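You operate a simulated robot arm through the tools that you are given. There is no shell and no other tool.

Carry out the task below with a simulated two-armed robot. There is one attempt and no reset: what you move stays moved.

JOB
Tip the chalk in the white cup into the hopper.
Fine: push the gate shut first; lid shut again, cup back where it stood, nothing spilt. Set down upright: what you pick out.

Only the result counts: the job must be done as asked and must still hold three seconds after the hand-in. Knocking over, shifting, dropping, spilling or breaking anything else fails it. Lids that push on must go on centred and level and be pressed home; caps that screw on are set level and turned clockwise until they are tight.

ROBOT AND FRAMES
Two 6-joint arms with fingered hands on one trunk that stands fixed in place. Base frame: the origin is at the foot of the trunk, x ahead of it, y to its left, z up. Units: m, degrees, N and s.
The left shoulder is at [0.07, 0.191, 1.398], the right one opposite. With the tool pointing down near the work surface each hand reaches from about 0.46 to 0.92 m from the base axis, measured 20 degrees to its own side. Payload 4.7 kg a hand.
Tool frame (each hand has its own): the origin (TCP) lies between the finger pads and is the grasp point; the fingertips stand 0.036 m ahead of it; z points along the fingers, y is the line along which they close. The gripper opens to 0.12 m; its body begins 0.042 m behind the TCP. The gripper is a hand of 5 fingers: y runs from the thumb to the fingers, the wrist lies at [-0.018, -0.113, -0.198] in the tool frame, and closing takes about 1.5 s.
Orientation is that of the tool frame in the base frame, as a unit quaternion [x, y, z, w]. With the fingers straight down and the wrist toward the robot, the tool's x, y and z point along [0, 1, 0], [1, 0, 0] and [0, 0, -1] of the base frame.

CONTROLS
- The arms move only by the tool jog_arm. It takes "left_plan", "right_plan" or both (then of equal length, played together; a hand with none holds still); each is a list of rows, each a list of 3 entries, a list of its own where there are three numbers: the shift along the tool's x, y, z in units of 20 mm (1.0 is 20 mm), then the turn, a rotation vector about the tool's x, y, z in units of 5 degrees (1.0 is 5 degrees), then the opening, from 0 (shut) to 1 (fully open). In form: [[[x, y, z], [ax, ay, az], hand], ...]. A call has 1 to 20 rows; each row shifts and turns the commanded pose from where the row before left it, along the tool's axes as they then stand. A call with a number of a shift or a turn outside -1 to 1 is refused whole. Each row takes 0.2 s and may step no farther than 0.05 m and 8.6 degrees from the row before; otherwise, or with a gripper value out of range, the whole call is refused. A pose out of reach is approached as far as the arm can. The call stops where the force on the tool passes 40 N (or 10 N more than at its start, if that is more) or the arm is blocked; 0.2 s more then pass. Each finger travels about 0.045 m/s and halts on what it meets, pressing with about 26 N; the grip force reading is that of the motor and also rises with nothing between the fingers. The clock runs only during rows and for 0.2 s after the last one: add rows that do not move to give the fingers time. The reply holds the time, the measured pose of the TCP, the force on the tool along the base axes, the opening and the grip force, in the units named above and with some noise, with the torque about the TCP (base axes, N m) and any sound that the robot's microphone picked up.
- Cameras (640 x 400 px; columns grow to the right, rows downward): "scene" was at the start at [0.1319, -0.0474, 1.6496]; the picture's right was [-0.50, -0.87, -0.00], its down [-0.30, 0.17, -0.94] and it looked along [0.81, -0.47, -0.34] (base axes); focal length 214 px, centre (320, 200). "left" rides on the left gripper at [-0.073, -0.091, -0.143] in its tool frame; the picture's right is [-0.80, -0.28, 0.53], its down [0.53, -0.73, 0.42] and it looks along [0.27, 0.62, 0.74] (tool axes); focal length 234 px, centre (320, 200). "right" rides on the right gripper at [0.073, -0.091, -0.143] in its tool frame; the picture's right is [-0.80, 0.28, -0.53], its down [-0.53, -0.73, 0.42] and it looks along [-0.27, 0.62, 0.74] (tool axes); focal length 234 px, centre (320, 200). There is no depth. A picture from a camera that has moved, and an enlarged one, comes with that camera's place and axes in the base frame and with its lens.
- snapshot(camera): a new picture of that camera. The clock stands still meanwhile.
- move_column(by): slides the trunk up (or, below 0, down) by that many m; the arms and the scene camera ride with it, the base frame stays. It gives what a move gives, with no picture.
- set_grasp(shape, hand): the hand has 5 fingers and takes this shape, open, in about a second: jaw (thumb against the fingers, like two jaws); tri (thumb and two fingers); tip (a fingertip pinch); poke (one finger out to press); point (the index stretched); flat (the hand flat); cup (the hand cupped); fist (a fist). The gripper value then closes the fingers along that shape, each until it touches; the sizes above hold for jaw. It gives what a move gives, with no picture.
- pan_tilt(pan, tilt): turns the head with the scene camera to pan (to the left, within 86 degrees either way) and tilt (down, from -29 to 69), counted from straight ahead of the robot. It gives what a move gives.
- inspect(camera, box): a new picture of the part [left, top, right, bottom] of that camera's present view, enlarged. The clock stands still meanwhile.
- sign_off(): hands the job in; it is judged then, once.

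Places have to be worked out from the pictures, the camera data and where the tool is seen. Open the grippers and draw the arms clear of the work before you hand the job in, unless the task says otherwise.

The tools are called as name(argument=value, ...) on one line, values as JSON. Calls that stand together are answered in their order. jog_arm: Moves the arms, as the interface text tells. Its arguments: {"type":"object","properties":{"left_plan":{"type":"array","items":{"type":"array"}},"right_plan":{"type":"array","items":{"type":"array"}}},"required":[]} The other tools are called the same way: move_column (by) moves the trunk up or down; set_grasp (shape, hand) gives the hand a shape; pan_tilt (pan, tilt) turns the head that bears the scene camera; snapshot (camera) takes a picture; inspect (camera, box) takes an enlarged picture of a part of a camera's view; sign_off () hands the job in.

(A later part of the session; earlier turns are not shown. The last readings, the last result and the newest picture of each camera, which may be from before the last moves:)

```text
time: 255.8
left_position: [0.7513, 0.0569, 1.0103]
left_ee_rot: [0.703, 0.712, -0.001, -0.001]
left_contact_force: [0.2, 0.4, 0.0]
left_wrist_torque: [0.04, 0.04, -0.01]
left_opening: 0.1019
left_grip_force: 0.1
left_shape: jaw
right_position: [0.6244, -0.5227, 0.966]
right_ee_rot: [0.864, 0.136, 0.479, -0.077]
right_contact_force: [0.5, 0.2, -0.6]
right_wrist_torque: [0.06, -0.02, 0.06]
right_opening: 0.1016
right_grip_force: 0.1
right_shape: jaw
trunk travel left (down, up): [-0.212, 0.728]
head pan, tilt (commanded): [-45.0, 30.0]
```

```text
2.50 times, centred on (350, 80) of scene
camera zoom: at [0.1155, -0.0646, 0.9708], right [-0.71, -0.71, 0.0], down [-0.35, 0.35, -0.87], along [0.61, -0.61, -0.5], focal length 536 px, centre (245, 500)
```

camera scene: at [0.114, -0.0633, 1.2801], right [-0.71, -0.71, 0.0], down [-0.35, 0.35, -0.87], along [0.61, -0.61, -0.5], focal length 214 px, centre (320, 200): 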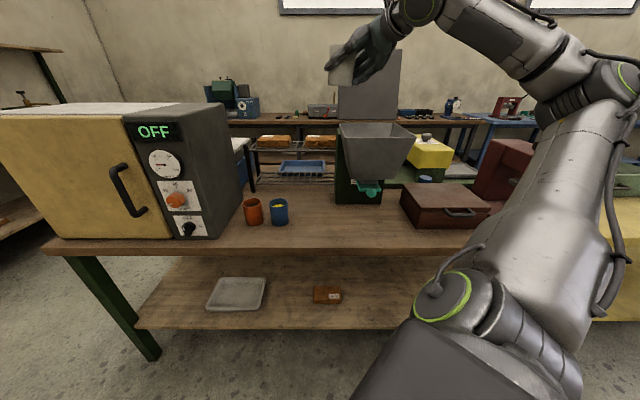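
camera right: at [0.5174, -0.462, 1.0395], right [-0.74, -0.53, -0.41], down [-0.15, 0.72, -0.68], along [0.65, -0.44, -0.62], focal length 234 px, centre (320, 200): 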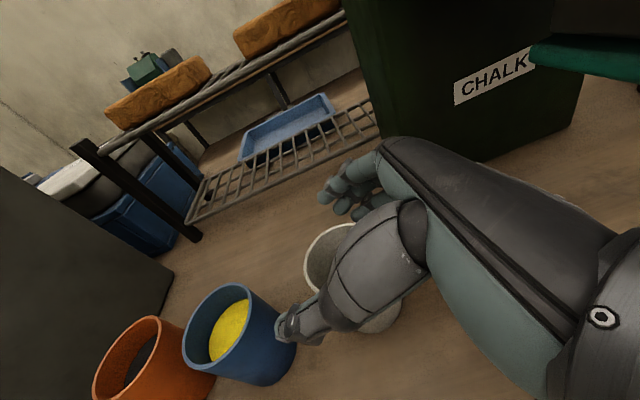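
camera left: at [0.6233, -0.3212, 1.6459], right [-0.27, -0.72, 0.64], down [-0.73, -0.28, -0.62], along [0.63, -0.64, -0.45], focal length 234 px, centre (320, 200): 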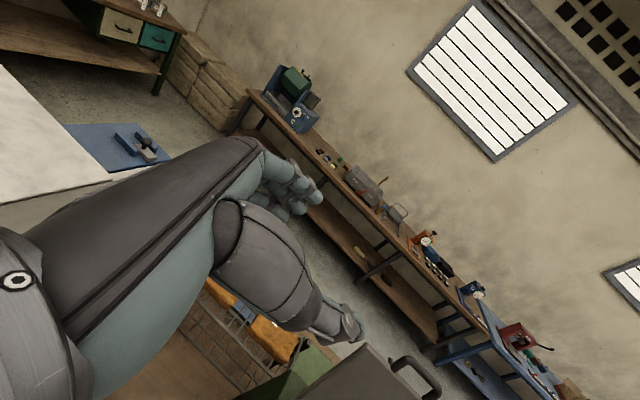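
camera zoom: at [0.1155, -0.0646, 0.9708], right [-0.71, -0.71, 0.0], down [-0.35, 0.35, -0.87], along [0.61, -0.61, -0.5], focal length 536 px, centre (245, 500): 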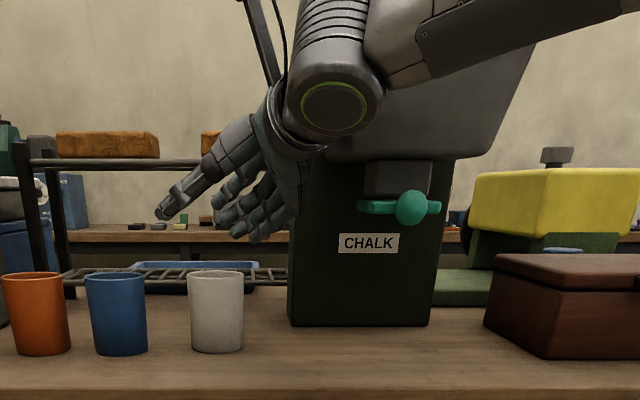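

The cup stands well in its place next to the others. I swing the hand left again and raise the trunk to come clear of the hopper.

jog_arm(right_plan=[[[0.09, -0.85, 0.14], [0.681, 0, -0.417], 0.85], [[0.12, -0.83, 0.19], [0.681, 0, -0.417], 0.85], [[0.15, -0.815, 0.24], [0.681, 0, -0.417], 0.85], [[0.175, -0.795, 0.29], [0.681, 0, -0.417], 0.85], [[0.2, -0.776, 0.34], [0.681, 0, -0.417], 0.85]])

move_column(by=0.35)

move_column(by=0.35)

snapshot(camera="scene")

inspect(camera="scene", box=[250, 140, 450, 300])

```text
time: 257.0
left_position: [0.7518, 0.0574, 1.0095]
left_ee_rot: [0.703, 0.712, 0.0, 0.0]
left_contact_force: [-0.2, 0.1, -0.7]
left_wrist_torque: [-0.03, -0.01, -0.01]
left_opening: 0.102
left_grip_force: 0.1
left_shape: jaw
right_position: [0.6128, -0.4362, 0.965]
right_ee_rot: [0.826, 0.285, 0.46, -0.159]
right_contact_force: [0.2, -0.4, -0.6]
right_wrist_torque: [-0.02, 0.0, 0.0]
right_opening: 0.1019
right_grip_force: 0.1
right_shape: jaw
trunk travel left (down, up): [-0.212, 0.728]
head pan, tilt (commanded): [-45.0, 30.0]
```

```text
time: 260.4
left_position: [0.7521, 0.0566, 1.3596]
left_ee_rot: [0.703, 0.711, -0.001, 0.0]
left_contact_force: [0.8, 0.6, -0.9]
left_wrist_torque: [0.02, 0.04, 0.01]
left_opening: 0.1022
left_grip_force: 0.1
left_shape: jaw
right_position: [0.6116, -0.4351, 1.317]
right_ee_rot: [0.826, 0.284, 0.46, -0.161]
right_contact_force: [-0.1, 0.9, -0.5]
right_wrist_torque: [-0.02, 0.0, -0.03]
right_opening: 0.1018
right_grip_force: 0.0
right_shape: jaw
trunk travel left (down, up): [-0.562, 0.378]
head pan, tilt (commanded): [-45.0, 30.0]
```

```text
time: 263.9
left_position: [0.7522, 0.0562, 1.7097]
left_ee_rot: [0.703, 0.712, -0.001, -0.001]
left_contact_force: [-0.1, 0.1, 0.9]
left_wrist_torque: [0.02, -0.01, 0.0]
left_opening: 0.1023
left_grip_force: 0.0
left_shape: jaw
right_position: [0.6136, -0.4364, 1.6662]
right_ee_rot: [0.826, 0.284, 0.459, -0.16]
right_contact_force: [-0.6, 0.9, 0.2]
right_wrist_torque: [0.02, 0.04, -0.02]
right_opening: 0.1018
right_grip_force: 0.0
right_shape: jaw
trunk travel left (down, up): [-0.912, 0.028]
head pan, tilt (commanded): [-45.0, 30.0]
```

```text
taken
camera scene: at [0.1154, -0.0646, 1.6709], right [-0.71, -0.71, 0.0], down [-0.35, 0.35, -0.87], along [0.61, -0.61, -0.5], focal length 214 px, centre (320, 200)
```

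scene: 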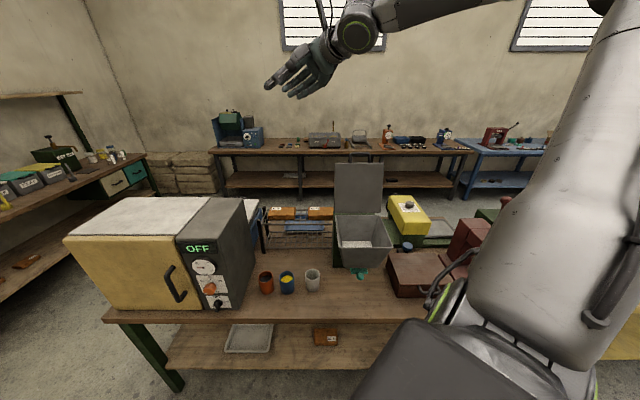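

```text
2.50 times, centred on (350, 220) of scene
camera zoom: at [0.1154, -0.0646, 1.6709], right [-0.71, -0.71, 0.0], down [-0.35, 0.35, -0.87], along [0.61, -0.61, -0.5], focal length 536 px, centre (245, 150)
```

zoom: 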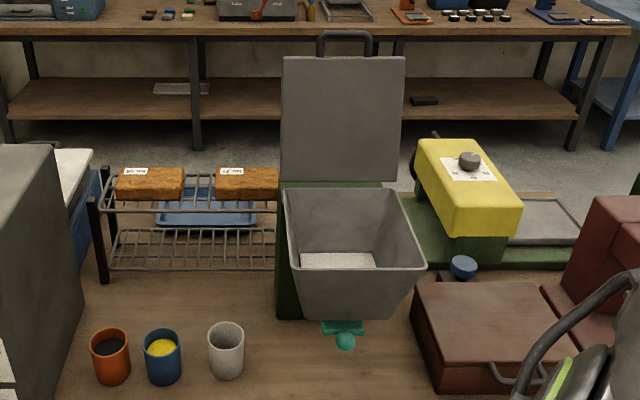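

The overview confirms it: chalk lies inside the hopper on the shut gate, nothing spilt on the bench, cups in order, lid leaning back about 16° past vertical (handle bar at D≈0.983, R≈0.128, z≈1.391). To close the lid I bring the right hand to the right, above the hopper.

jog_arm(right_plan=[[[-0.496, 0.52, -0.803], [0, 0, 0], 1], [[-0.496, 0.52, -0.803], [0, 0, 0], 1], [[-0.496, 0.52, -0.803], [0, 0, 0], 1], [[-0.496, 0.52, -0.803], [0, 0, 0], 1], [[-0.496, 0.52, -0.803], [0, 0, 0], 1], [[-0.496, 0.52, -0.803], [0, 0, 0], 1], [[-0.496, 0.52, -0.803], [0, 0, 0], 1], [[-0.496, 0.52, -0.803], [0, 0, 0], 1], [[-0.496, 0.52, -0.803], [0, 0, 0], 1], [[-0.496, 0.52, -0.803], [0, 0, 0], 1]])

jog_arm(right_plan=[[[0, 0, 0], [0, -1, 0], 1], [[0, 0, 0], [0, -1, 0], 1], [[0, 0, 0], [0, -1, 0], 1], [[0, 0, 0], [0, -1, 0], 1], [[0, 0, 0], [0, -1, 0], 1], [[0, 0, 0], [0, -1, 0], 1], [[0, 0, 0], [0, -1, 0], 1], [[0, 0, 0], [0, -1, 0], 1], [[0, 0, 0], [0, -1, 0], 1], [[0, 0, 0], [0, -1, 0], 1], [[0, 0, 0], [0, -1, 0], 1], [[0, 0, 0], [0, -0.7, 0], 1]])

```text
time: 266.1
left_position: [0.7515, 0.0573, 1.7106]
left_ee_rot: [0.702, 0.712, -0.001, 0.0]
left_contact_force: [0.4, 0.6, 0.5]
left_wrist_torque: [0.01, -0.04, 0.0]
left_opening: 0.1022
left_grip_force: 0.1
left_shape: jaw
right_position: [0.5711, -0.5444, 1.6769]
right_ee_rot: [0.826, 0.284, 0.46, -0.159]
right_contact_force: [-0.8, -0.1, -0.2]
right_wrist_torque: [-0.02, 0.03, 0.03]
right_opening: 0.1194
right_grip_force: 0.0
right_shape: jaw
right hand out of reach, approached as far as the arm can: row 5, 6, 7, 8, 9, 10
trunk travel left (down, up): [-0.912, 0.028]
head pan, tilt (commanded): [-45.0, 30.0]
```

```text
time: 268.7
left_position: [0.7522, 0.0572, 1.7112]
left_ee_rot: [0.703, 0.711, -0.001, -0.001]
left_contact_force: [0.0, -0.8, -0.5]
left_wrist_torque: [0.01, -0.01, 0.0]
left_opening: 0.102
left_grip_force: 0.0
left_shape: jaw
right_position: [0.5031, -0.5951, 1.6335]
right_ee_rot: [0.945, 0.326, -0.003, -0.001]
right_contact_force: [-0.5, 0.5, -0.6]
right_wrist_torque: [0.0, -0.03, 0.01]
right_opening: 0.1195
right_grip_force: 0.1
right_shape: jaw
right hand out of reach, approached as far as the arm can: row 7, 8, 9, 10, 11, 12
trunk travel left (down, up): [-0.912, 0.028]
head pan, tilt (commanded): [-45.0, 30.0]
```

Fingers are down again at D≈0.777, R≈0.065, z≈1.63. I turn 7° to square up with the lid, and move outward over the handle while descending to z≈1.48.

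jog_arm(right_plan=[[[0, 0, 0], [0, 0, -0.7], 1], [[0, 0, 0], [0, 0, -0.7], 1], [[-0.33, 1, 0.7], [0, 0, 0], 1], [[-0.33, 1, 0.7], [0, 0, 0], 1], [[-0.33, 1, 0.7], [0, 0, 0], 1], [[-0.33, 1, 0.7], [0, 0, 0], 1], [[-0.33, 1, 0.7], [0, 0, 0], 1], [[-0.33, 1, 0.7], [0, 0, 0], 1], [[-0.33, 1, 0.7], [0, 0, 0], 1], [[-0.33, 1, 0.7], [0, 0, 0], 1], [[-0.33, 1, 0.7], [0, 0, 0], 1], [[-0.33, 1, 0.7], [0, 0, 0], 1]])

snapshot(camera="right")

inspect(camera="scene", box=[270, 60, 470, 220])

```text
time: 271.3
left_position: [0.7528, 0.0555, 1.7098]
left_ee_rot: [0.703, 0.711, 0.0, -0.001]
left_contact_force: [0.2, 0.6, -0.7]
left_wrist_torque: [0.0, 0.05, -0.01]
left_opening: 0.1021
left_grip_force: 0.1
left_shape: jaw
right_position: [0.597, -0.7839, 1.4911]
right_ee_rot: [0.924, 0.383, -0.003, -0.002]
right_contact_force: [-0.7, -1.3, 0.8]
right_wrist_torque: [-0.02, 0.03, 0.0]
right_opening: 0.1197
right_grip_force: 0.1
right_shape: jaw
trunk travel left (down, up): [-0.912, 0.028]
head pan, tilt (commanded): [-45.0, 30.0]
```

```text
taken
camera right: at [0.5856, -0.6696, 1.6363], right [-0.37, -0.77, 0.53], down [-0.9, 0.14, -0.42], along [0.24, -0.63, -0.74], focal length 234 px, centre (320, 200)
```

right: 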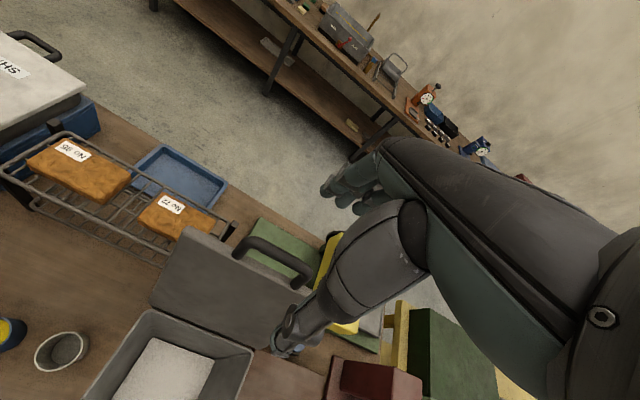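

```text
2.50 times, centred on (370, 140) of scene
camera zoom: at [0.117, -0.0657, 1.6708], right [-0.71, -0.71, 0.0], down [-0.35, 0.35, -0.87], along [0.61, -0.61, -0.5], focal length 536 px, centre (195, 350)
```

zoom: 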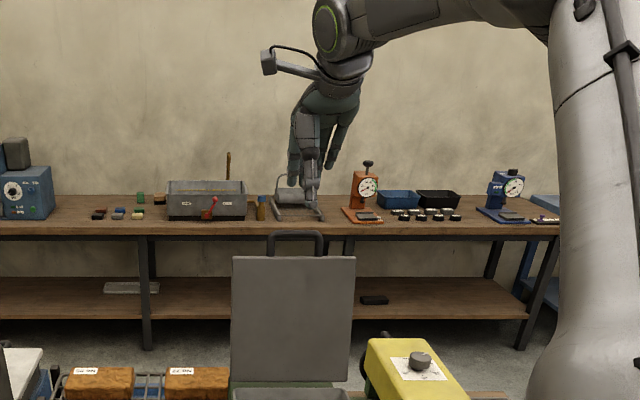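

The hand is straight above the handle, thumb on the near side and fingers on the far side (camera agrees on the bar's place). I descend 90 mm.

jog_arm(right_plan=[[[0, 0, 0.9], [0, 0, 0], 1], [[0, 0, 0.9], [0, 0, 0], 1], [[0, 0, 0.9], [0, 0, 0], 1], [[0, 0, 0.9], [0, 0, 0], 1], [[0, 0, 0.9], [0, 0, 0], 1]])

inspect(camera="scene", box=[270, 60, 470, 220])

snapshot(camera="right")

```text
time: 272.5
left_position: [0.7525, 0.0569, 1.7083]
left_ee_rot: [0.703, 0.711, -0.001, -0.002]
left_contact_force: [0.3, 0.3, 0.4]
left_wrist_torque: [0.0, 0.03, 0.0]
left_opening: 0.1021
left_grip_force: 0.0
left_shape: jaw
right_position: [0.5972, -0.7833, 1.4034]
right_ee_rot: [0.924, 0.383, -0.004, -0.001]
right_contact_force: [0.6, -0.3, 0.0]
right_wrist_torque: [-0.01, -0.02, -0.01]
right_opening: 0.1196
right_grip_force: 0.0
right_shape: jaw
trunk travel left (down, up): [-0.912, 0.028]
head pan, tilt (commanded): [-45.0, 30.0]
```

```text
2.50 times, centred on (370, 140) of scene
camera zoom: at [0.1161, -0.0654, 1.6708], right [-0.71, -0.71, 0.0], down [-0.35, 0.35, -0.87], along [0.61, -0.61, -0.5], focal length 536 px, centre (195, 350)
```

zoom: 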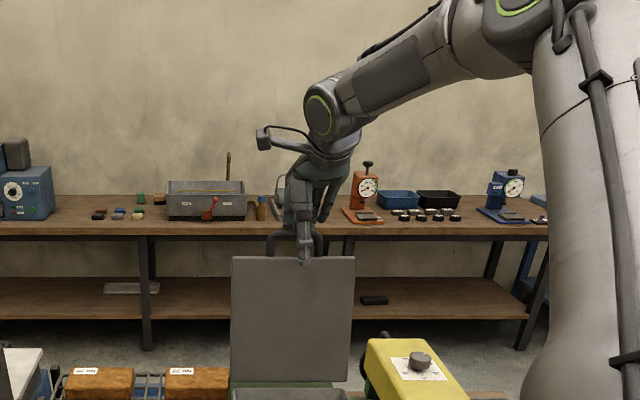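

```text
taken
camera right: at [0.5856, -0.6692, 1.5476], right [-0.37, -0.77, 0.53], down [-0.9, 0.14, -0.42], along [0.25, -0.63, -0.74], focal length 234 px, centre (320, 200)
```

right: 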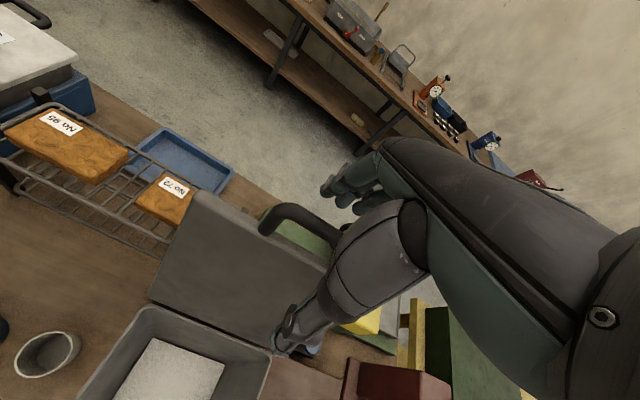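

Thumb in front, fingers behind the handle. I pull toward the robot 120 mm to bring the lid forward past vertical.

jog_arm(right_plan=[[[0, -1, 0], [0, 0, 0], 1], [[0, -1, 0], [0, 0, 0], 1], [[0, -1, 0], [0, 0, 0], 1], [[0, -1, 0], [0, 0, 0], 1], [[0, -1, 0], [0, 0, 0], 1], [[0, -1, 0], [0, 0, 0], 1]])

inspect(camera="scene", box=[270, 60, 470, 220])

snapshot(camera="right")

```text
time: 273.9
left_position: [0.7522, 0.0556, 1.7087]
left_ee_rot: [0.703, 0.712, -0.001, -0.001]
left_contact_force: [0.3, 0.4, -1.0]
left_wrist_torque: [0.0, 0.03, 0.02]
left_opening: 0.1022
left_grip_force: 0.0
left_shape: jaw
right_position: [0.5238, -0.6996, 1.4034]
right_ee_rot: [0.924, 0.382, -0.004, -0.001]
right_contact_force: [-0.1, -1.1, 0.9]
right_wrist_torque: [0.01, -0.01, -0.04]
right_opening: 0.1198
right_grip_force: 0.1
right_shape: jaw
right hand out of reach, approached as far as the arm can: row 6
trunk travel left (down, up): [-0.912, 0.028]
head pan, tilt (commanded): [-45.0, 30.0]
```

```text
2.50 times, centred on (370, 140) of scene
camera zoom: at [0.1159, -0.0649, 1.6709], right [-0.71, -0.71, 0.0], down [-0.35, 0.35, -0.87], along [0.61, -0.61, -0.5], focal length 536 px, centre (195, 350)
```

zoom: 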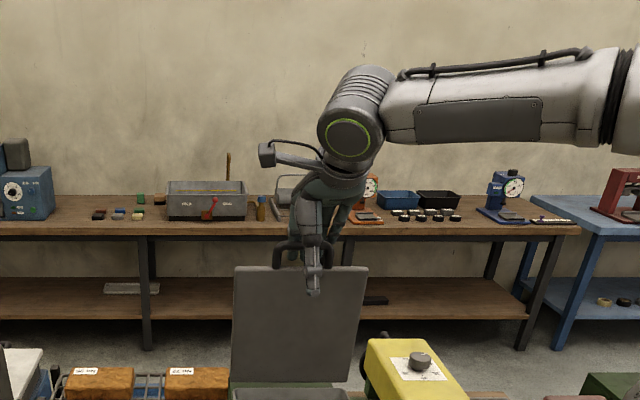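

```text
taken
camera right: at [0.512, -0.5838, 1.5477], right [-0.37, -0.77, 0.53], down [-0.9, 0.14, -0.42], along [0.24, -0.63, -0.74], focal length 234 px, centre (320, 200)
```

right: 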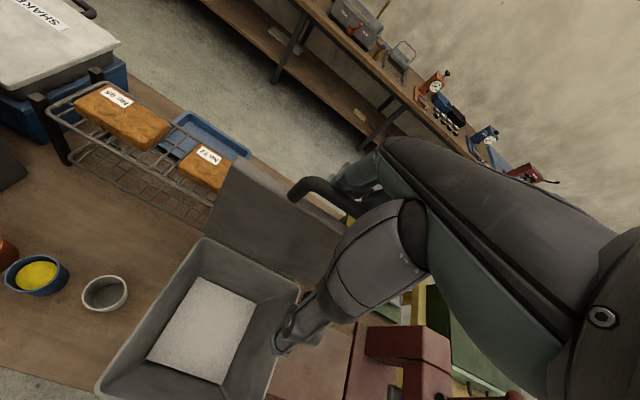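

The lid is coming forward. I keep pulling.

jog_arm(right_plan=[[[0, -1, 0], [0, 0, 0], 1], [[0, -1, 0], [0, 0, 0], 1], [[0, -1, 0], [0, 0, 0], 1], [[0, -1, 0], [0, 0, 0], 1]])

inspect(camera="scene", box=[270, 60, 470, 220])

snapshot(camera="right")

```text
time: 274.9
left_position: [0.7511, 0.0571, 1.7096]
left_ee_rot: [0.702, 0.712, 0.0, -0.001]
left_contact_force: [0.9, 0.3, -0.6]
left_wrist_torque: [0.0, -0.03, -0.05]
left_opening: 0.1022
left_grip_force: 0.0
left_shape: jaw
right_position: [0.5112, -0.6531, 1.4005]
right_ee_rot: [0.924, 0.382, -0.003, 0.0]
right_contact_force: [0.1, 0.0, 0.5]
right_wrist_torque: [0.06, -0.01, 0.02]
right_opening: 0.1197
right_grip_force: 0.1
right_shape: jaw
right hand out of reach, approached as far as the arm can: row 1, 2, 3, 4
trunk travel left (down, up): [-0.912, 0.028]
head pan, tilt (commanded): [-45.0, 30.0]
```

```text
2.50 times, centred on (370, 140) of scene
camera zoom: at [0.1157, -0.0649, 1.6709], right [-0.71, -0.71, 0.0], down [-0.35, 0.35, -0.87], along [0.61, -0.61, -0.5], focal length 536 px, centre (195, 350)
```

zoom: 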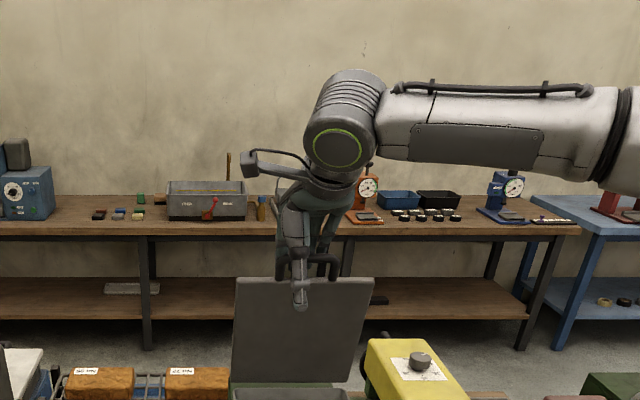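

```text
taken
camera right: at [0.5005, -0.5389, 1.5451], right [-0.37, -0.77, 0.53], down [-0.9, 0.14, -0.42], along [0.25, -0.63, -0.74], focal length 234 px, centre (320, 200)
```

right: 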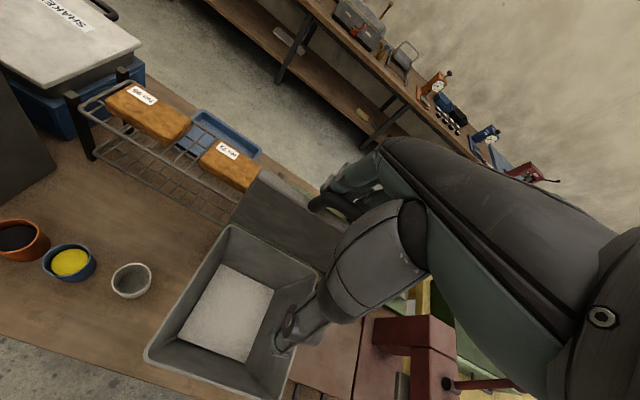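

The lid is around vertical now and the reach is getting tight; I lower the trunk in small steps while raising the hand equally, keeping the hook behind the bar.

move_column(by=-0.03)

jog_arm(right_plan=[[[0, 0, -0.75], [0, 0, 0], 1], [[0, 0, -0.75], [0, 0, 0], 1]])

move_column(by=-0.03)

jog_arm(right_plan=[[[0, 0, -0.75], [0, 0, 0], 1], [[0, 0, -0.75], [0, 0, 0], 1]])

move_column(by=-0.03)

jog_arm(right_plan=[[[0, 0, -0.75], [0, 0, 0], 1], [[0, 0, -0.75], [0, 0, 0], 1]])

jog_arm(right_plan=[[[-0.4, -0.9, 0], [0, 0, 0], 1], [[-0.4, -0.9, 0], [0, 0, 0], 1], [[-0.4, -0.9, 0], [0, 0, 0], 1]])

snapshot(camera="right")

```text
time: 275.6
left_position: [0.752, 0.0554, 1.6792]
left_ee_rot: [0.703, 0.711, 0.0, -0.001]
left_contact_force: [-0.3, 0.0, -0.3]
left_wrist_torque: [0.03, 0.0, 0.01]
left_opening: 0.1023
left_grip_force: 0.0
left_shape: jaw
right_position: [0.512, -0.6546, 1.3711]
right_ee_rot: [0.924, 0.383, -0.004, -0.001]
right_contact_force: [0.4, -0.4, 0.3]
right_wrist_torque: [0.02, -0.01, -0.02]
right_opening: 0.1197
right_grip_force: 0.1
right_shape: jaw
trunk travel left (down, up): [-0.882, 0.058]
head pan, tilt (commanded): [-45.0, 30.0]
```

```text
time: 276.2
left_position: [0.7518, 0.0575, 1.6804]
left_ee_rot: [0.702, 0.713, -0.001, 0.0]
left_contact_force: [0.0, 0.9, -1.0]
left_wrist_torque: [0.0, 0.0, 0.03]
left_opening: 0.1025
left_grip_force: 0.0
left_shape: jaw
right_position: [0.5115, -0.6538, 1.4025]
right_ee_rot: [0.924, 0.383, -0.004, -0.001]
right_contact_force: [0.7, 0.1, -0.3]
right_wrist_torque: [-0.02, -0.02, 0.01]
right_opening: 0.1197
right_grip_force: 0.1
right_shape: jaw
trunk travel left (down, up): [-0.882, 0.058]
head pan, tilt (commanded): [-45.0, 30.0]
```

```text
time: 277.0
left_position: [0.753, 0.056, 1.6498]
left_ee_rot: [0.702, 0.712, 0.0, -0.001]
left_contact_force: [-0.5, 0.3, 0.1]
left_wrist_torque: [-0.03, 0.0, 0.01]
left_opening: 0.102
left_grip_force: 0.0
left_shape: jaw
right_position: [0.5124, -0.6548, 1.3707]
right_ee_rot: [0.924, 0.382, -0.004, -0.002]
right_contact_force: [0.1, -0.1, -0.3]
right_wrist_torque: [-0.01, 0.03, -0.01]
right_opening: 0.1193
right_grip_force: 0.0
right_shape: jaw
trunk travel left (down, up): [-0.852, 0.088]
head pan, tilt (commanded): [-45.0, 30.0]
```

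```text
time: 277.6
left_position: [0.7513, 0.0582, 1.6493]
left_ee_rot: [0.702, 0.712, -0.001, -0.001]
left_contact_force: [-1.3, -0.6, 1.1]
left_wrist_torque: [-0.01, 0.03, 0.01]
left_opening: 0.102
left_grip_force: 0.1
left_shape: jaw
right_position: [0.5128, -0.6541, 1.4021]
right_ee_rot: [0.924, 0.383, -0.003, -0.001]
right_contact_force: [0.0, 0.2, -0.3]
right_wrist_torque: [0.0, 0.0, -0.01]
right_opening: 0.1199
right_grip_force: 0.1
right_shape: jaw
trunk travel left (down, up): [-0.852, 0.088]
head pan, tilt (commanded): [-45.0, 30.0]
```

```text
time: 278.3
left_position: [0.7518, 0.0571, 1.6192]
left_ee_rot: [0.703, 0.711, 0.0, -0.001]
left_contact_force: [0.3, 0.5, 0.2]
left_wrist_torque: [-0.01, 0.0, 0.03]
left_opening: 0.1021
left_grip_force: 0.0
left_shape: jaw
right_position: [0.5127, -0.6541, 1.371]
right_ee_rot: [0.924, 0.383, -0.004, -0.001]
right_contact_force: [0.2, -0.7, -0.5]
right_wrist_torque: [0.03, 0.0, 0.04]
right_opening: 0.1196
right_grip_force: 0.0
right_shape: jaw
trunk travel left (down, up): [-0.822, 0.118]
head pan, tilt (commanded): [-45.0, 30.0]
```

```text
time: 278.9
left_position: [0.7521, 0.0569, 1.62]
left_ee_rot: [0.702, 0.712, -0.001, 0.0]
left_contact_force: [0.1, -0.4, -1.1]
left_wrist_torque: [-0.01, 0.01, 0.0]
left_opening: 0.102
left_grip_force: 0.1
left_shape: jaw
right_position: [0.5135, -0.6541, 1.4019]
right_ee_rot: [0.924, 0.383, -0.003, -0.001]
right_contact_force: [-0.4, -0.3, 0.7]
right_wrist_torque: [0.01, 0.0, -0.02]
right_opening: 0.1199
right_grip_force: 0.1
right_shape: jaw
trunk travel left (down, up): [-0.822, 0.118]
head pan, tilt (commanded): [-45.0, 30.0]
```

```text
time: 279.7
left_position: [0.7517, 0.0601, 1.6205]
left_ee_rot: [0.702, 0.712, -0.001, 0.0]
left_contact_force: [-0.3, 0.4, 0.4]
left_wrist_torque: [-0.01, 0.0, -0.01]
left_opening: 0.1024
left_grip_force: 0.2
left_shape: jaw
right_position: [0.4914, -0.6389, 1.4035]
right_ee_rot: [0.924, 0.382, -0.003, 0.0]
right_contact_force: [-0.6, -0.1, -0.2]
right_wrist_torque: [-0.03, 0.03, -0.03]
right_opening: 0.1198
right_grip_force: 0.0
right_shape: jaw
right hand out of reach, approached as far as the arm can: row 2, 3
trunk travel left (down, up): [-0.822, 0.118]
head pan, tilt (commanded): [-45.0, 30.0]
```

```text
taken
camera right: at [0.4807, -0.523, 1.5475], right [-0.37, -0.76, 0.53], down [-0.9, 0.14, -0.42], along [0.25, -0.63, -0.74], focal length 234 px, centre (320, 200)
```

right: 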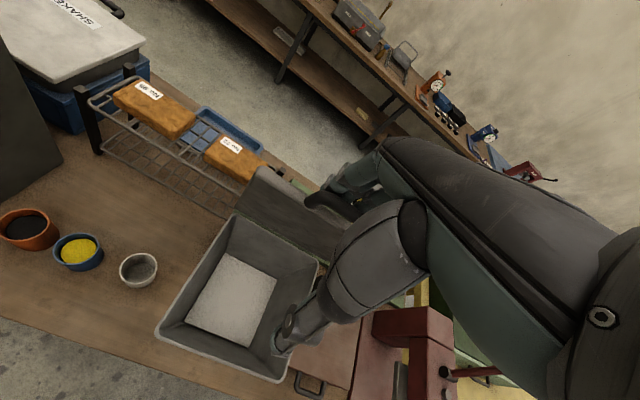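

The lid holds by itself near vertical. I lift the hand 0.14 m clear and lower the trunk 0.14 m, returning to the same spot with more arm freedom.

jog_arm(right_plan=[[[0, 0, -1], [0, 0, 0], 1], [[0, 0, -1], [0, 0, 0], 1], [[0, 0, -1], [0, 0, 0], 1], [[0, 0, -1], [0, 0, 0], 1], [[0, 0, -1], [0, 0, 0], 1], [[0, 0, -1], [0, 0, 0], 1], [[0, 0, -1], [0, 0, 0], 1]])

inspect(camera="scene", box=[270, 60, 470, 220])

snapshot(camera="right")

```text
time: 281.3
left_position: [0.7515, 0.0575, 1.6207]
left_ee_rot: [0.702, 0.712, 0.0, 0.0]
left_contact_force: [-0.2, 0.6, 0.0]
left_wrist_torque: [0.0, -0.02, -0.01]
left_opening: 0.1023
left_grip_force: 0.1
left_shape: jaw
right_position: [0.4917, -0.64, 1.5435]
right_ee_rot: [0.924, 0.383, -0.004, -0.001]
right_contact_force: [0.7, -0.6, -0.1]
right_wrist_torque: [0.02, -0.03, -0.01]
right_opening: 0.1198
right_grip_force: 0.1
right_shape: jaw
trunk travel left (down, up): [-0.822, 0.118]
head pan, tilt (commanded): [-45.0, 30.0]
```

```text
2.50 times, centred on (370, 140) of scene
camera zoom: at [0.1149, -0.0642, 1.5809], right [-0.71, -0.71, 0.0], down [-0.35, 0.35, -0.87], along [0.61, -0.61, -0.5], focal length 536 px, centre (195, 350)
```

zoom: 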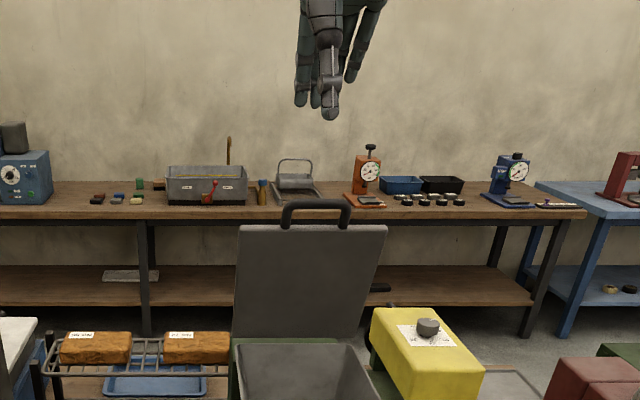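

```text
taken
camera right: at [0.4809, -0.5255, 1.6872], right [-0.37, -0.77, 0.53], down [-0.9, 0.14, -0.42], along [0.25, -0.63, -0.74], focal length 234 px, centre (320, 200)
```

right: 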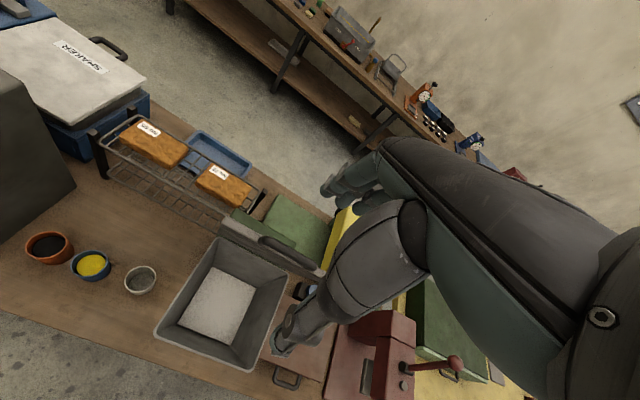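

Lid stays by itself at about 73°, hinge friction holds it. I lower the trunk 0.14 m to re-hook behind the bar, then pull it forward and down along its arc.

move_column(by=-0.14)

jog_arm(right_plan=[[[-0.3, -0.875, 0.4], [0, 0, 0], 1], [[-0.2, -0.875, 0.45], [0, 0, 0], 1], [[0, -0.875, 0.5], [0, 0, 0], 1], [[0, -0.875, 0.5], [0, 0, 0], 1], [[0, -0.875, 0.5], [0, 0, 0], 1], [[0, -0.875, 0.5], [0, 0, 0], 1]])

inspect(camera="scene", box=[270, 60, 470, 220])

snapshot(camera="right")

```text
time: 283.0
left_position: [0.7517, 0.0559, 1.4805]
left_ee_rot: [0.703, 0.712, 0.0, -0.001]
left_contact_force: [-0.3, 0.2, -0.2]
left_wrist_torque: [0.0, -0.02, -0.03]
left_opening: 0.1022
left_grip_force: 0.1
left_shape: jaw
right_position: [0.492, -0.641, 1.4029]
right_ee_rot: [0.924, 0.382, -0.003, -0.001]
right_contact_force: [-1.2, -0.1, -1.1]
right_wrist_torque: [0.01, 0.04, 0.0]
right_opening: 0.1198
right_grip_force: 0.0
right_shape: jaw
trunk travel left (down, up): [-0.682, 0.258]
head pan, tilt (commanded): [-45.0, 30.0]
```

```text
time: 284.4
left_position: [0.7515, 0.0564, 1.4799]
left_ee_rot: [0.703, 0.711, 0.0, -0.002]
left_contact_force: [-0.3, 0.5, 0.5]
left_wrist_torque: [0.0, 0.05, 0.01]
left_opening: 0.1023
left_grip_force: 0.1
left_shape: jaw
right_position: [0.4146, -0.5674, 1.3473]
right_ee_rot: [0.924, 0.382, -0.003, -0.001]
right_contact_force: [-0.2, -0.7, 0.7]
right_wrist_torque: [-0.08, 0.02, -0.06]
right_opening: 0.1201
right_grip_force: 0.1
right_shape: jaw
right hand out of reach, approached as far as the arm can: row 6
trunk travel left (down, up): [-0.682, 0.258]
head pan, tilt (commanded): [-45.0, 30.0]
```

```text
2.50 times, centred on (370, 140) of scene
camera zoom: at [0.1155, -0.0639, 1.441], right [-0.71, -0.71, 0.0], down [-0.35, 0.35, -0.87], along [0.61, -0.61, -0.5], focal length 536 px, centre (195, 350)
```

zoom: 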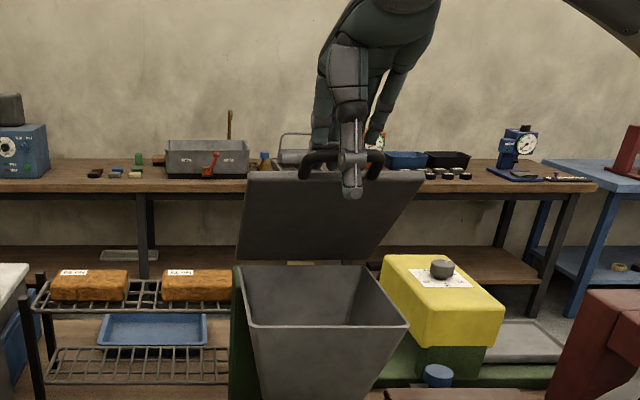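

```text
taken
camera right: at [0.4032, -0.4527, 1.4918], right [-0.37, -0.76, 0.53], down [-0.9, 0.14, -0.42], along [0.24, -0.63, -0.74], focal length 234 px, centre (320, 200)
```

right: 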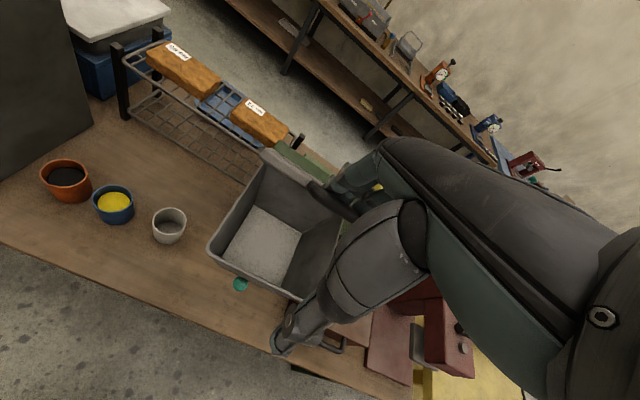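

The lid is down to about 47°. I lift the hand out, close it, and move it over the lid's upper side to push it down from above.

jog_arm(right_plan=[[[0, 0, -1], [0, 0, 0], 1], [[0, 0, -1], [0, 0, 0], 0.8], [[0, 0, -1], [0, 0, 0], 0.6], [[0, 0, -1], [0, 0, 0], 0.4], [[0, 0, -1], [0, 0, 0], 0.2], [[0, 1, 0], [0, 0, 0], 0], [[0, 1, 0], [0, 0, 0], 0], [[0, 1, 0], [0, 0, 0], 0], [[0, 1, 0], [0, 0, 0], 0], [[0, 0, 0], [0, 0, 0], 0], [[0, 0, 0], [0, 0, 0], 0]])

inspect(camera="scene", box=[270, 60, 470, 220])

snapshot(camera="right")

```text
time: 286.8
left_position: [0.7505, 0.0575, 1.4801]
left_ee_rot: [0.703, 0.711, 0.0, -0.001]
left_contact_force: [0.1, 0.0, 0.9]
left_wrist_torque: [-0.01, 0.01, 0.01]
left_opening: 0.1022
left_grip_force: 0.0
left_shape: jaw
right_position: [0.4727, -0.6274, 1.4496]
right_ee_rot: [0.924, 0.383, -0.003, 0.0]
right_contact_force: [0.3, 0.4, -0.4]
right_wrist_torque: [-0.02, -0.01, 0.01]
right_opening: 0.0001
right_grip_force: 26.4
right_shape: jaw
trunk travel left (down, up): [-0.682, 0.258]
head pan, tilt (commanded): [-45.0, 30.0]
```

```text
2.50 times, centred on (370, 140) of scene
camera zoom: at [0.1149, -0.0643, 1.441], right [-0.71, -0.71, 0.0], down [-0.35, 0.35, -0.87], along [0.61, -0.61, -0.5], focal length 536 px, centre (195, 350)
```

zoom: 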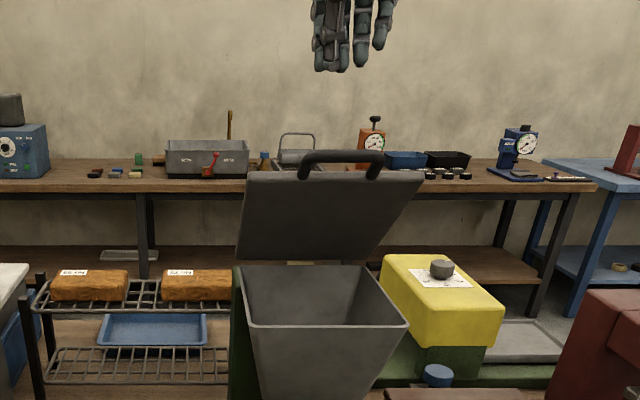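

```text
taken
camera right: at [0.4614, -0.5113, 1.5929], right [-0.37, -0.77, 0.53], down [-0.9, 0.14, -0.42], along [0.25, -0.63, -0.74], focal length 234 px, centre (320, 200)
```

right: 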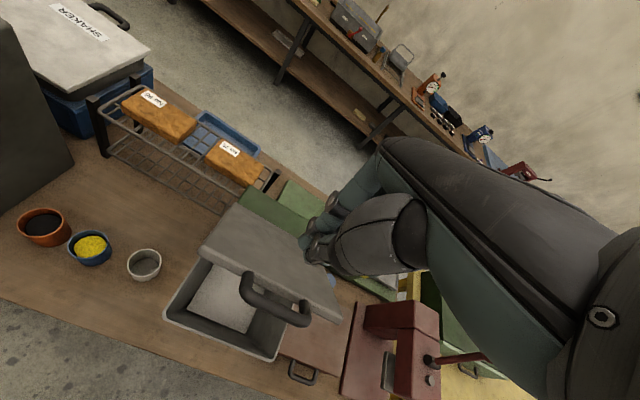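

The lid holds at about 47°. I move 20 mm further over it and push down with the closed fingertips.

jog_arm(right_plan=[[[-0.5, 1, 0], [0, 0, 0], 0], [[0, 0, 1], [0, 0, 0], 0], [[0, 0, 1], [0, 0, 0], 0], [[0, 0, 1], [0, 0, 0], 0], [[0, 0, 1], [0, 0, 0], 0], [[0, 0, 0.75], [0, 0, 0], 0], [[0, 0, 0.75], [0, 0, 0], 0], [[0, 0, 0.75], [0, 0, 0], 0], [[0, 0, 0.75], [0, 0, 0], 0]])

inspect(camera="scene", box=[270, 60, 470, 220])

snapshot(camera="right")

```text
time: 288.8
left_position: [0.7519, 0.0559, 1.4794]
left_ee_rot: [0.703, 0.712, 0.0, -0.002]
left_contact_force: [1.0, -0.8, -0.6]
left_wrist_torque: [0.03, -0.01, 0.0]
left_opening: 0.1021
left_grip_force: 0.1
left_shape: jaw
right_position: [0.478, -0.6477, 1.3059]
right_ee_rot: [0.924, 0.382, -0.004, -0.002]
right_contact_force: [-0.4, -0.3, -0.7]
right_wrist_torque: [0.0, 0.01, 0.01]
right_opening: 0.0003
right_grip_force: 26.1
right_shape: jaw
trunk travel left (down, up): [-0.682, 0.258]
head pan, tilt (commanded): [-45.0, 30.0]
```

```text
2.50 times, centred on (370, 140) of scene
camera zoom: at [0.1161, -0.0658, 1.4408], right [-0.71, -0.71, 0.0], down [-0.35, 0.35, -0.87], along [0.61, -0.61, -0.5], focal length 536 px, centre (195, 350)
```

zoom: 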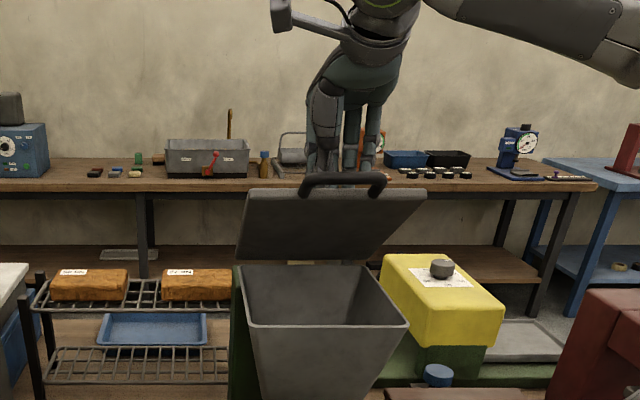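

```text
taken
camera right: at [0.467, -0.5328, 1.4504], right [-0.37, -0.77, 0.53], down [-0.9, 0.14, -0.42], along [0.24, -0.63, -0.74], focal length 234 px, centre (320, 200)
```

right: 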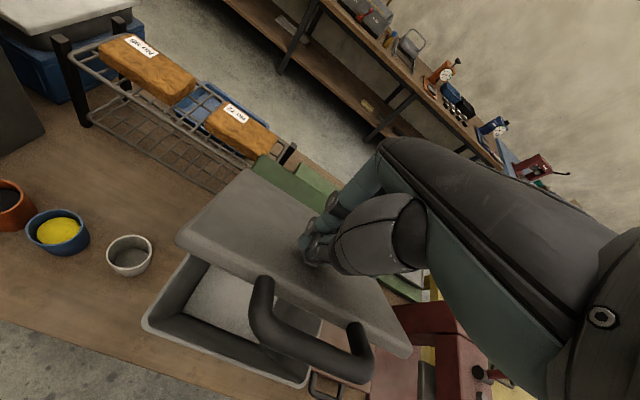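

The lid moves down under light pressure (about 38° now). I continue pushing.

jog_arm(right_plan=[[[0, 0, 0.75], [0, 0, 0], 0], [[0, 0, 0.75], [0, 0, 0], 0], [[0, 0, 0.75], [0, 0, 0], 0], [[0, 0, 0.75], [0, 0, 0], 0], [[0, 0, 0.75], [0, 0, 0], 0]])

inspect(camera="scene", box=[270, 60, 470, 220])

snapshot(camera="right")

```text
time: 290.0
left_position: [0.7509, 0.0584, 1.4795]
left_ee_rot: [0.703, 0.711, 0.0, 0.0]
left_contact_force: [-0.7, 0.2, 0.1]
left_wrist_torque: [-0.01, 0.0, -0.01]
left_opening: 0.1021
left_grip_force: 0.0
left_shape: jaw
right_position: [0.4955, -0.6297, 1.2433]
right_ee_rot: [0.924, 0.383, -0.004, 0.0]
right_contact_force: [-0.2, 0.1, 0.0]
right_wrist_torque: [-0.03, 0.04, 0.0]
right_opening: 0.0
right_grip_force: 25.9
right_shape: jaw
right hand out of reach, approached as far as the arm can: row 1, 2, 3, 5
trunk travel left (down, up): [-0.682, 0.258]
head pan, tilt (commanded): [-45.0, 30.0]
```

```text
2.50 times, centred on (370, 140) of scene
camera zoom: at [0.1148, -0.0637, 1.4411], right [-0.71, -0.71, 0.0], down [-0.35, 0.35, -0.87], along [0.61, -0.61, -0.5], focal length 536 px, centre (195, 350)
```

zoom: 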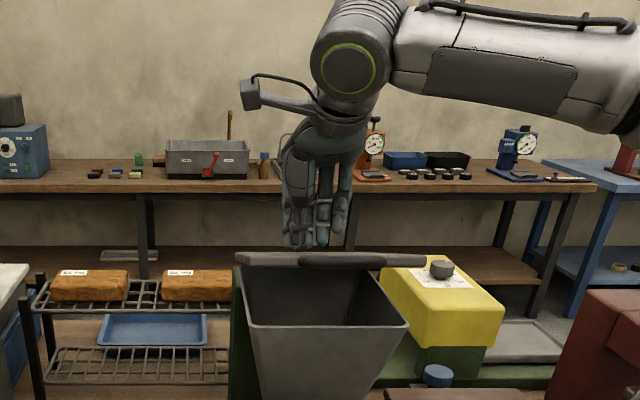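

```text
taken
camera right: at [0.4832, -0.5144, 1.3862], right [-0.37, -0.77, 0.53], down [-0.9, 0.14, -0.42], along [0.25, -0.63, -0.74], focal length 234 px, centre (320, 200)
```

right: 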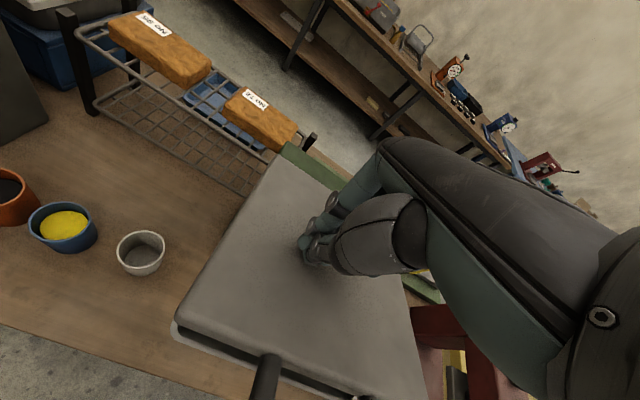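

The lid is nearly flat (about 20°). I lower the trunk 40 mm to press it further down.

move_column(by=-0.04)

inspect(camera="scene", box=[270, 60, 470, 220])

snapshot(camera="right")

```text
time: 290.8
left_position: [0.751, 0.0567, 1.4399]
left_ee_rot: [0.703, 0.712, 0.0, 0.0]
left_contact_force: [0.6, -0.6, -0.2]
left_wrist_torque: [0.0, -0.03, 0.03]
left_opening: 0.102
left_grip_force: 0.2
left_shape: jaw
right_position: [0.4949, -0.6312, 1.2018]
right_ee_rot: [0.924, 0.382, -0.004, -0.001]
right_contact_force: [-0.7, 1.4, 0.2]
right_wrist_torque: [0.0, 0.01, 0.01]
right_opening: 0.0001
right_grip_force: 26.0
right_shape: jaw
trunk travel left (down, up): [-0.642, 0.298]
head pan, tilt (commanded): [-45.0, 30.0]
```

```text
2.50 times, centred on (370, 140) of scene
camera zoom: at [0.1148, -0.0644, 1.401], right [-0.71, -0.71, 0.0], down [-0.35, 0.35, -0.87], along [0.61, -0.61, -0.5], focal length 536 px, centre (195, 350)
```

zoom: 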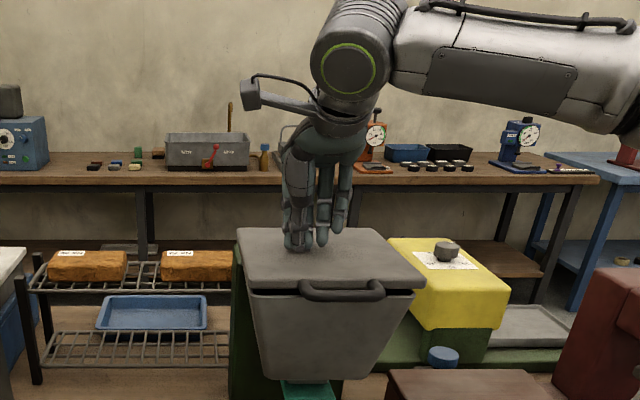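

```text
taken
camera right: at [0.4832, -0.5152, 1.3457], right [-0.37, -0.77, 0.53], down [-0.9, 0.14, -0.42], along [0.25, -0.63, -0.74], focal length 234 px, centre (320, 200)
```

right: 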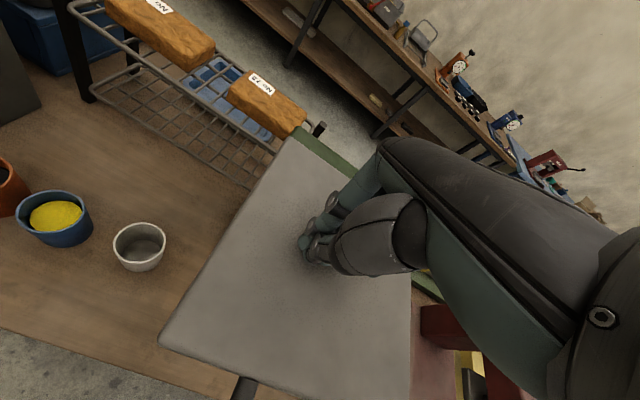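

The lid looks almost shut. I press down in 8 mm steps until the force rises.

move_column(by=-0.008)

move_column(by=-0.006)

inspect(camera="scene", box=[330, 120, 458, 200])

```text
time: 291.4
left_position: [0.7516, 0.0567, 1.4323]
left_ee_rot: [0.702, 0.712, 0.001, 0.0]
left_contact_force: [-0.2, -0.8, -0.2]
left_wrist_torque: [0.02, 0.0, 0.02]
left_opening: 0.1023
left_grip_force: 0.0
left_shape: jaw
right_position: [0.4947, -0.6296, 1.1949]
right_ee_rot: [0.924, 0.382, -0.002, 0.0]
right_contact_force: [0.0, -1.0, 9.9]
right_wrist_torque: [0.01, -0.15, -0.01]
right_opening: 0.0
right_grip_force: 26.3
right_shape: jaw
trunk travel left (down, up): [-0.634, 0.306]
head pan, tilt (commanded): [-45.0, 30.0]
```

```text
time: 292.0
left_position: [0.7496, 0.0572, 1.4263]
left_ee_rot: [0.703, 0.711, 0.0, 0.0]
left_contact_force: [-0.3, -0.6, -0.7]
left_wrist_torque: [0.01, 0.01, 0.0]
left_opening: 0.1022
left_grip_force: 0.0
left_shape: jaw
right_position: [0.4944, -0.6317, 1.1944]
right_ee_rot: [0.924, 0.381, 0.001, 0.005]
right_contact_force: [-2.9, 2.5, 15.9]
right_wrist_torque: [0.12, -0.04, 0.02]
right_opening: 0.0001
right_grip_force: 25.7
right_shape: jaw
trunk travel left (down, up): [-0.629, 0.311]
head pan, tilt (commanded): [-45.0, 30.0]
stopped: the force on the tool passed its limit at 43 N (the readings are from after the stop); the commanded pose is now the measured one
```

```text
5.00 times, centred on (394, 160) of scene
camera zoom: at [0.114, -0.063, 1.3874], right [-0.71, -0.71, 0.0], down [-0.35, 0.35, -0.87], along [0.61, -0.61, -0.5], focal length 1072 px, centre (-50, 400)
```

zoom: 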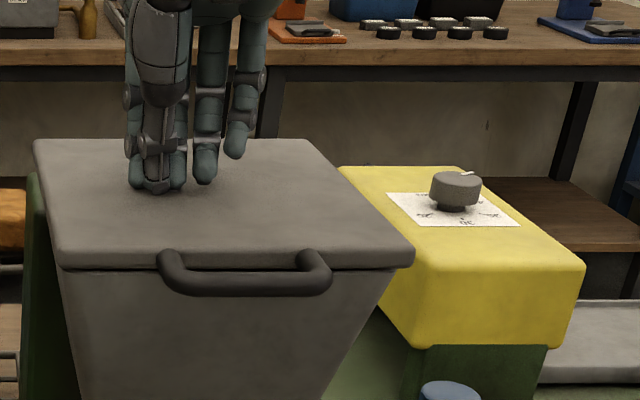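

The lid is shut, pressed with over 40 N. I raise the trunk to lift the hand off and check everything.

move_column(by=0.25)

snapshot(camera="scene")

inspect(camera="scene", box=[230, 180, 470, 340])

inspect(camera="scene", box=[320, 180, 430, 290])

snapshot(camera="right")

```text
time: 294.6
left_position: [0.7509, 0.0567, 1.6755]
left_ee_rot: [0.702, 0.713, -0.001, -0.001]
left_contact_force: [-0.2, 0.7, 0.4]
left_wrist_torque: [-0.02, 0.0, 0.0]
left_opening: 0.1024
left_grip_force: 0.1
left_shape: jaw
right_position: [0.497, -0.6327, 1.4412]
right_ee_rot: [0.925, 0.381, 0.0, 0.003]
right_contact_force: [0.2, -1.3, 0.5]
right_wrist_torque: [0.02, -0.01, -0.02]
right_opening: 0.0002
right_grip_force: 26.2
right_shape: jaw
trunk travel left (down, up): [-0.879, 0.061]
head pan, tilt (commanded): [-45.0, 30.0]
```

```text
taken
camera scene: at [0.1154, -0.0646, 1.6374], right [-0.71, -0.71, 0.0], down [-0.35, 0.35, -0.87], along [0.61, -0.61, -0.5], focal length 214 px, centre (320, 200)
```

scene: 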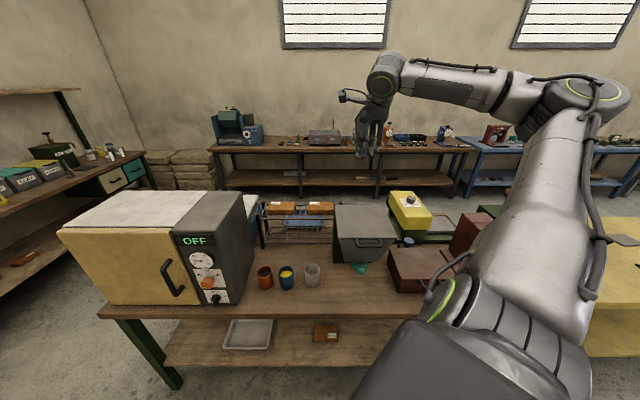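

```text
2.50 times, centred on (350, 260) of scene
camera zoom: at [0.1154, -0.0646, 1.6374], right [-0.71, -0.71, 0.0], down [-0.35, 0.35, -0.87], along [0.61, -0.61, -0.5], focal length 536 px, centre (245, 50)
```

zoom: 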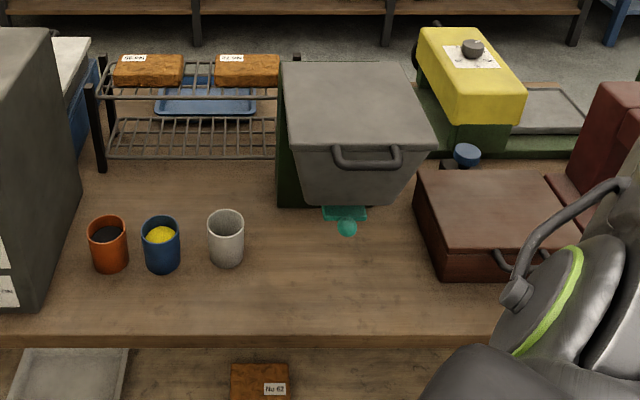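

```text
3.64 times, centred on (375, 235) of scene
camera zoom: at [0.1154, -0.0646, 1.6374], right [-0.71, -0.71, 0.0], down [-0.35, 0.35, -0.87], along [0.61, -0.61, -0.5], focal length 780 px, centre (120, 73)
```

zoom: 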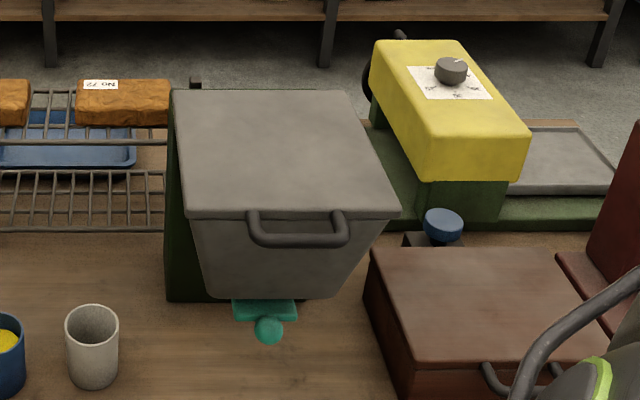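

```text
taken
camera right: at [0.4838, -0.516, 1.5848], right [-0.37, -0.76, 0.53], down [-0.89, 0.14, -0.43], along [0.25, -0.63, -0.73], focal length 234 px, centre (320, 200)
```

right: 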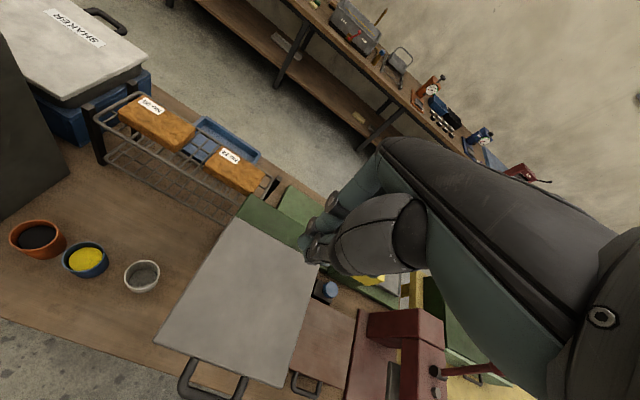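

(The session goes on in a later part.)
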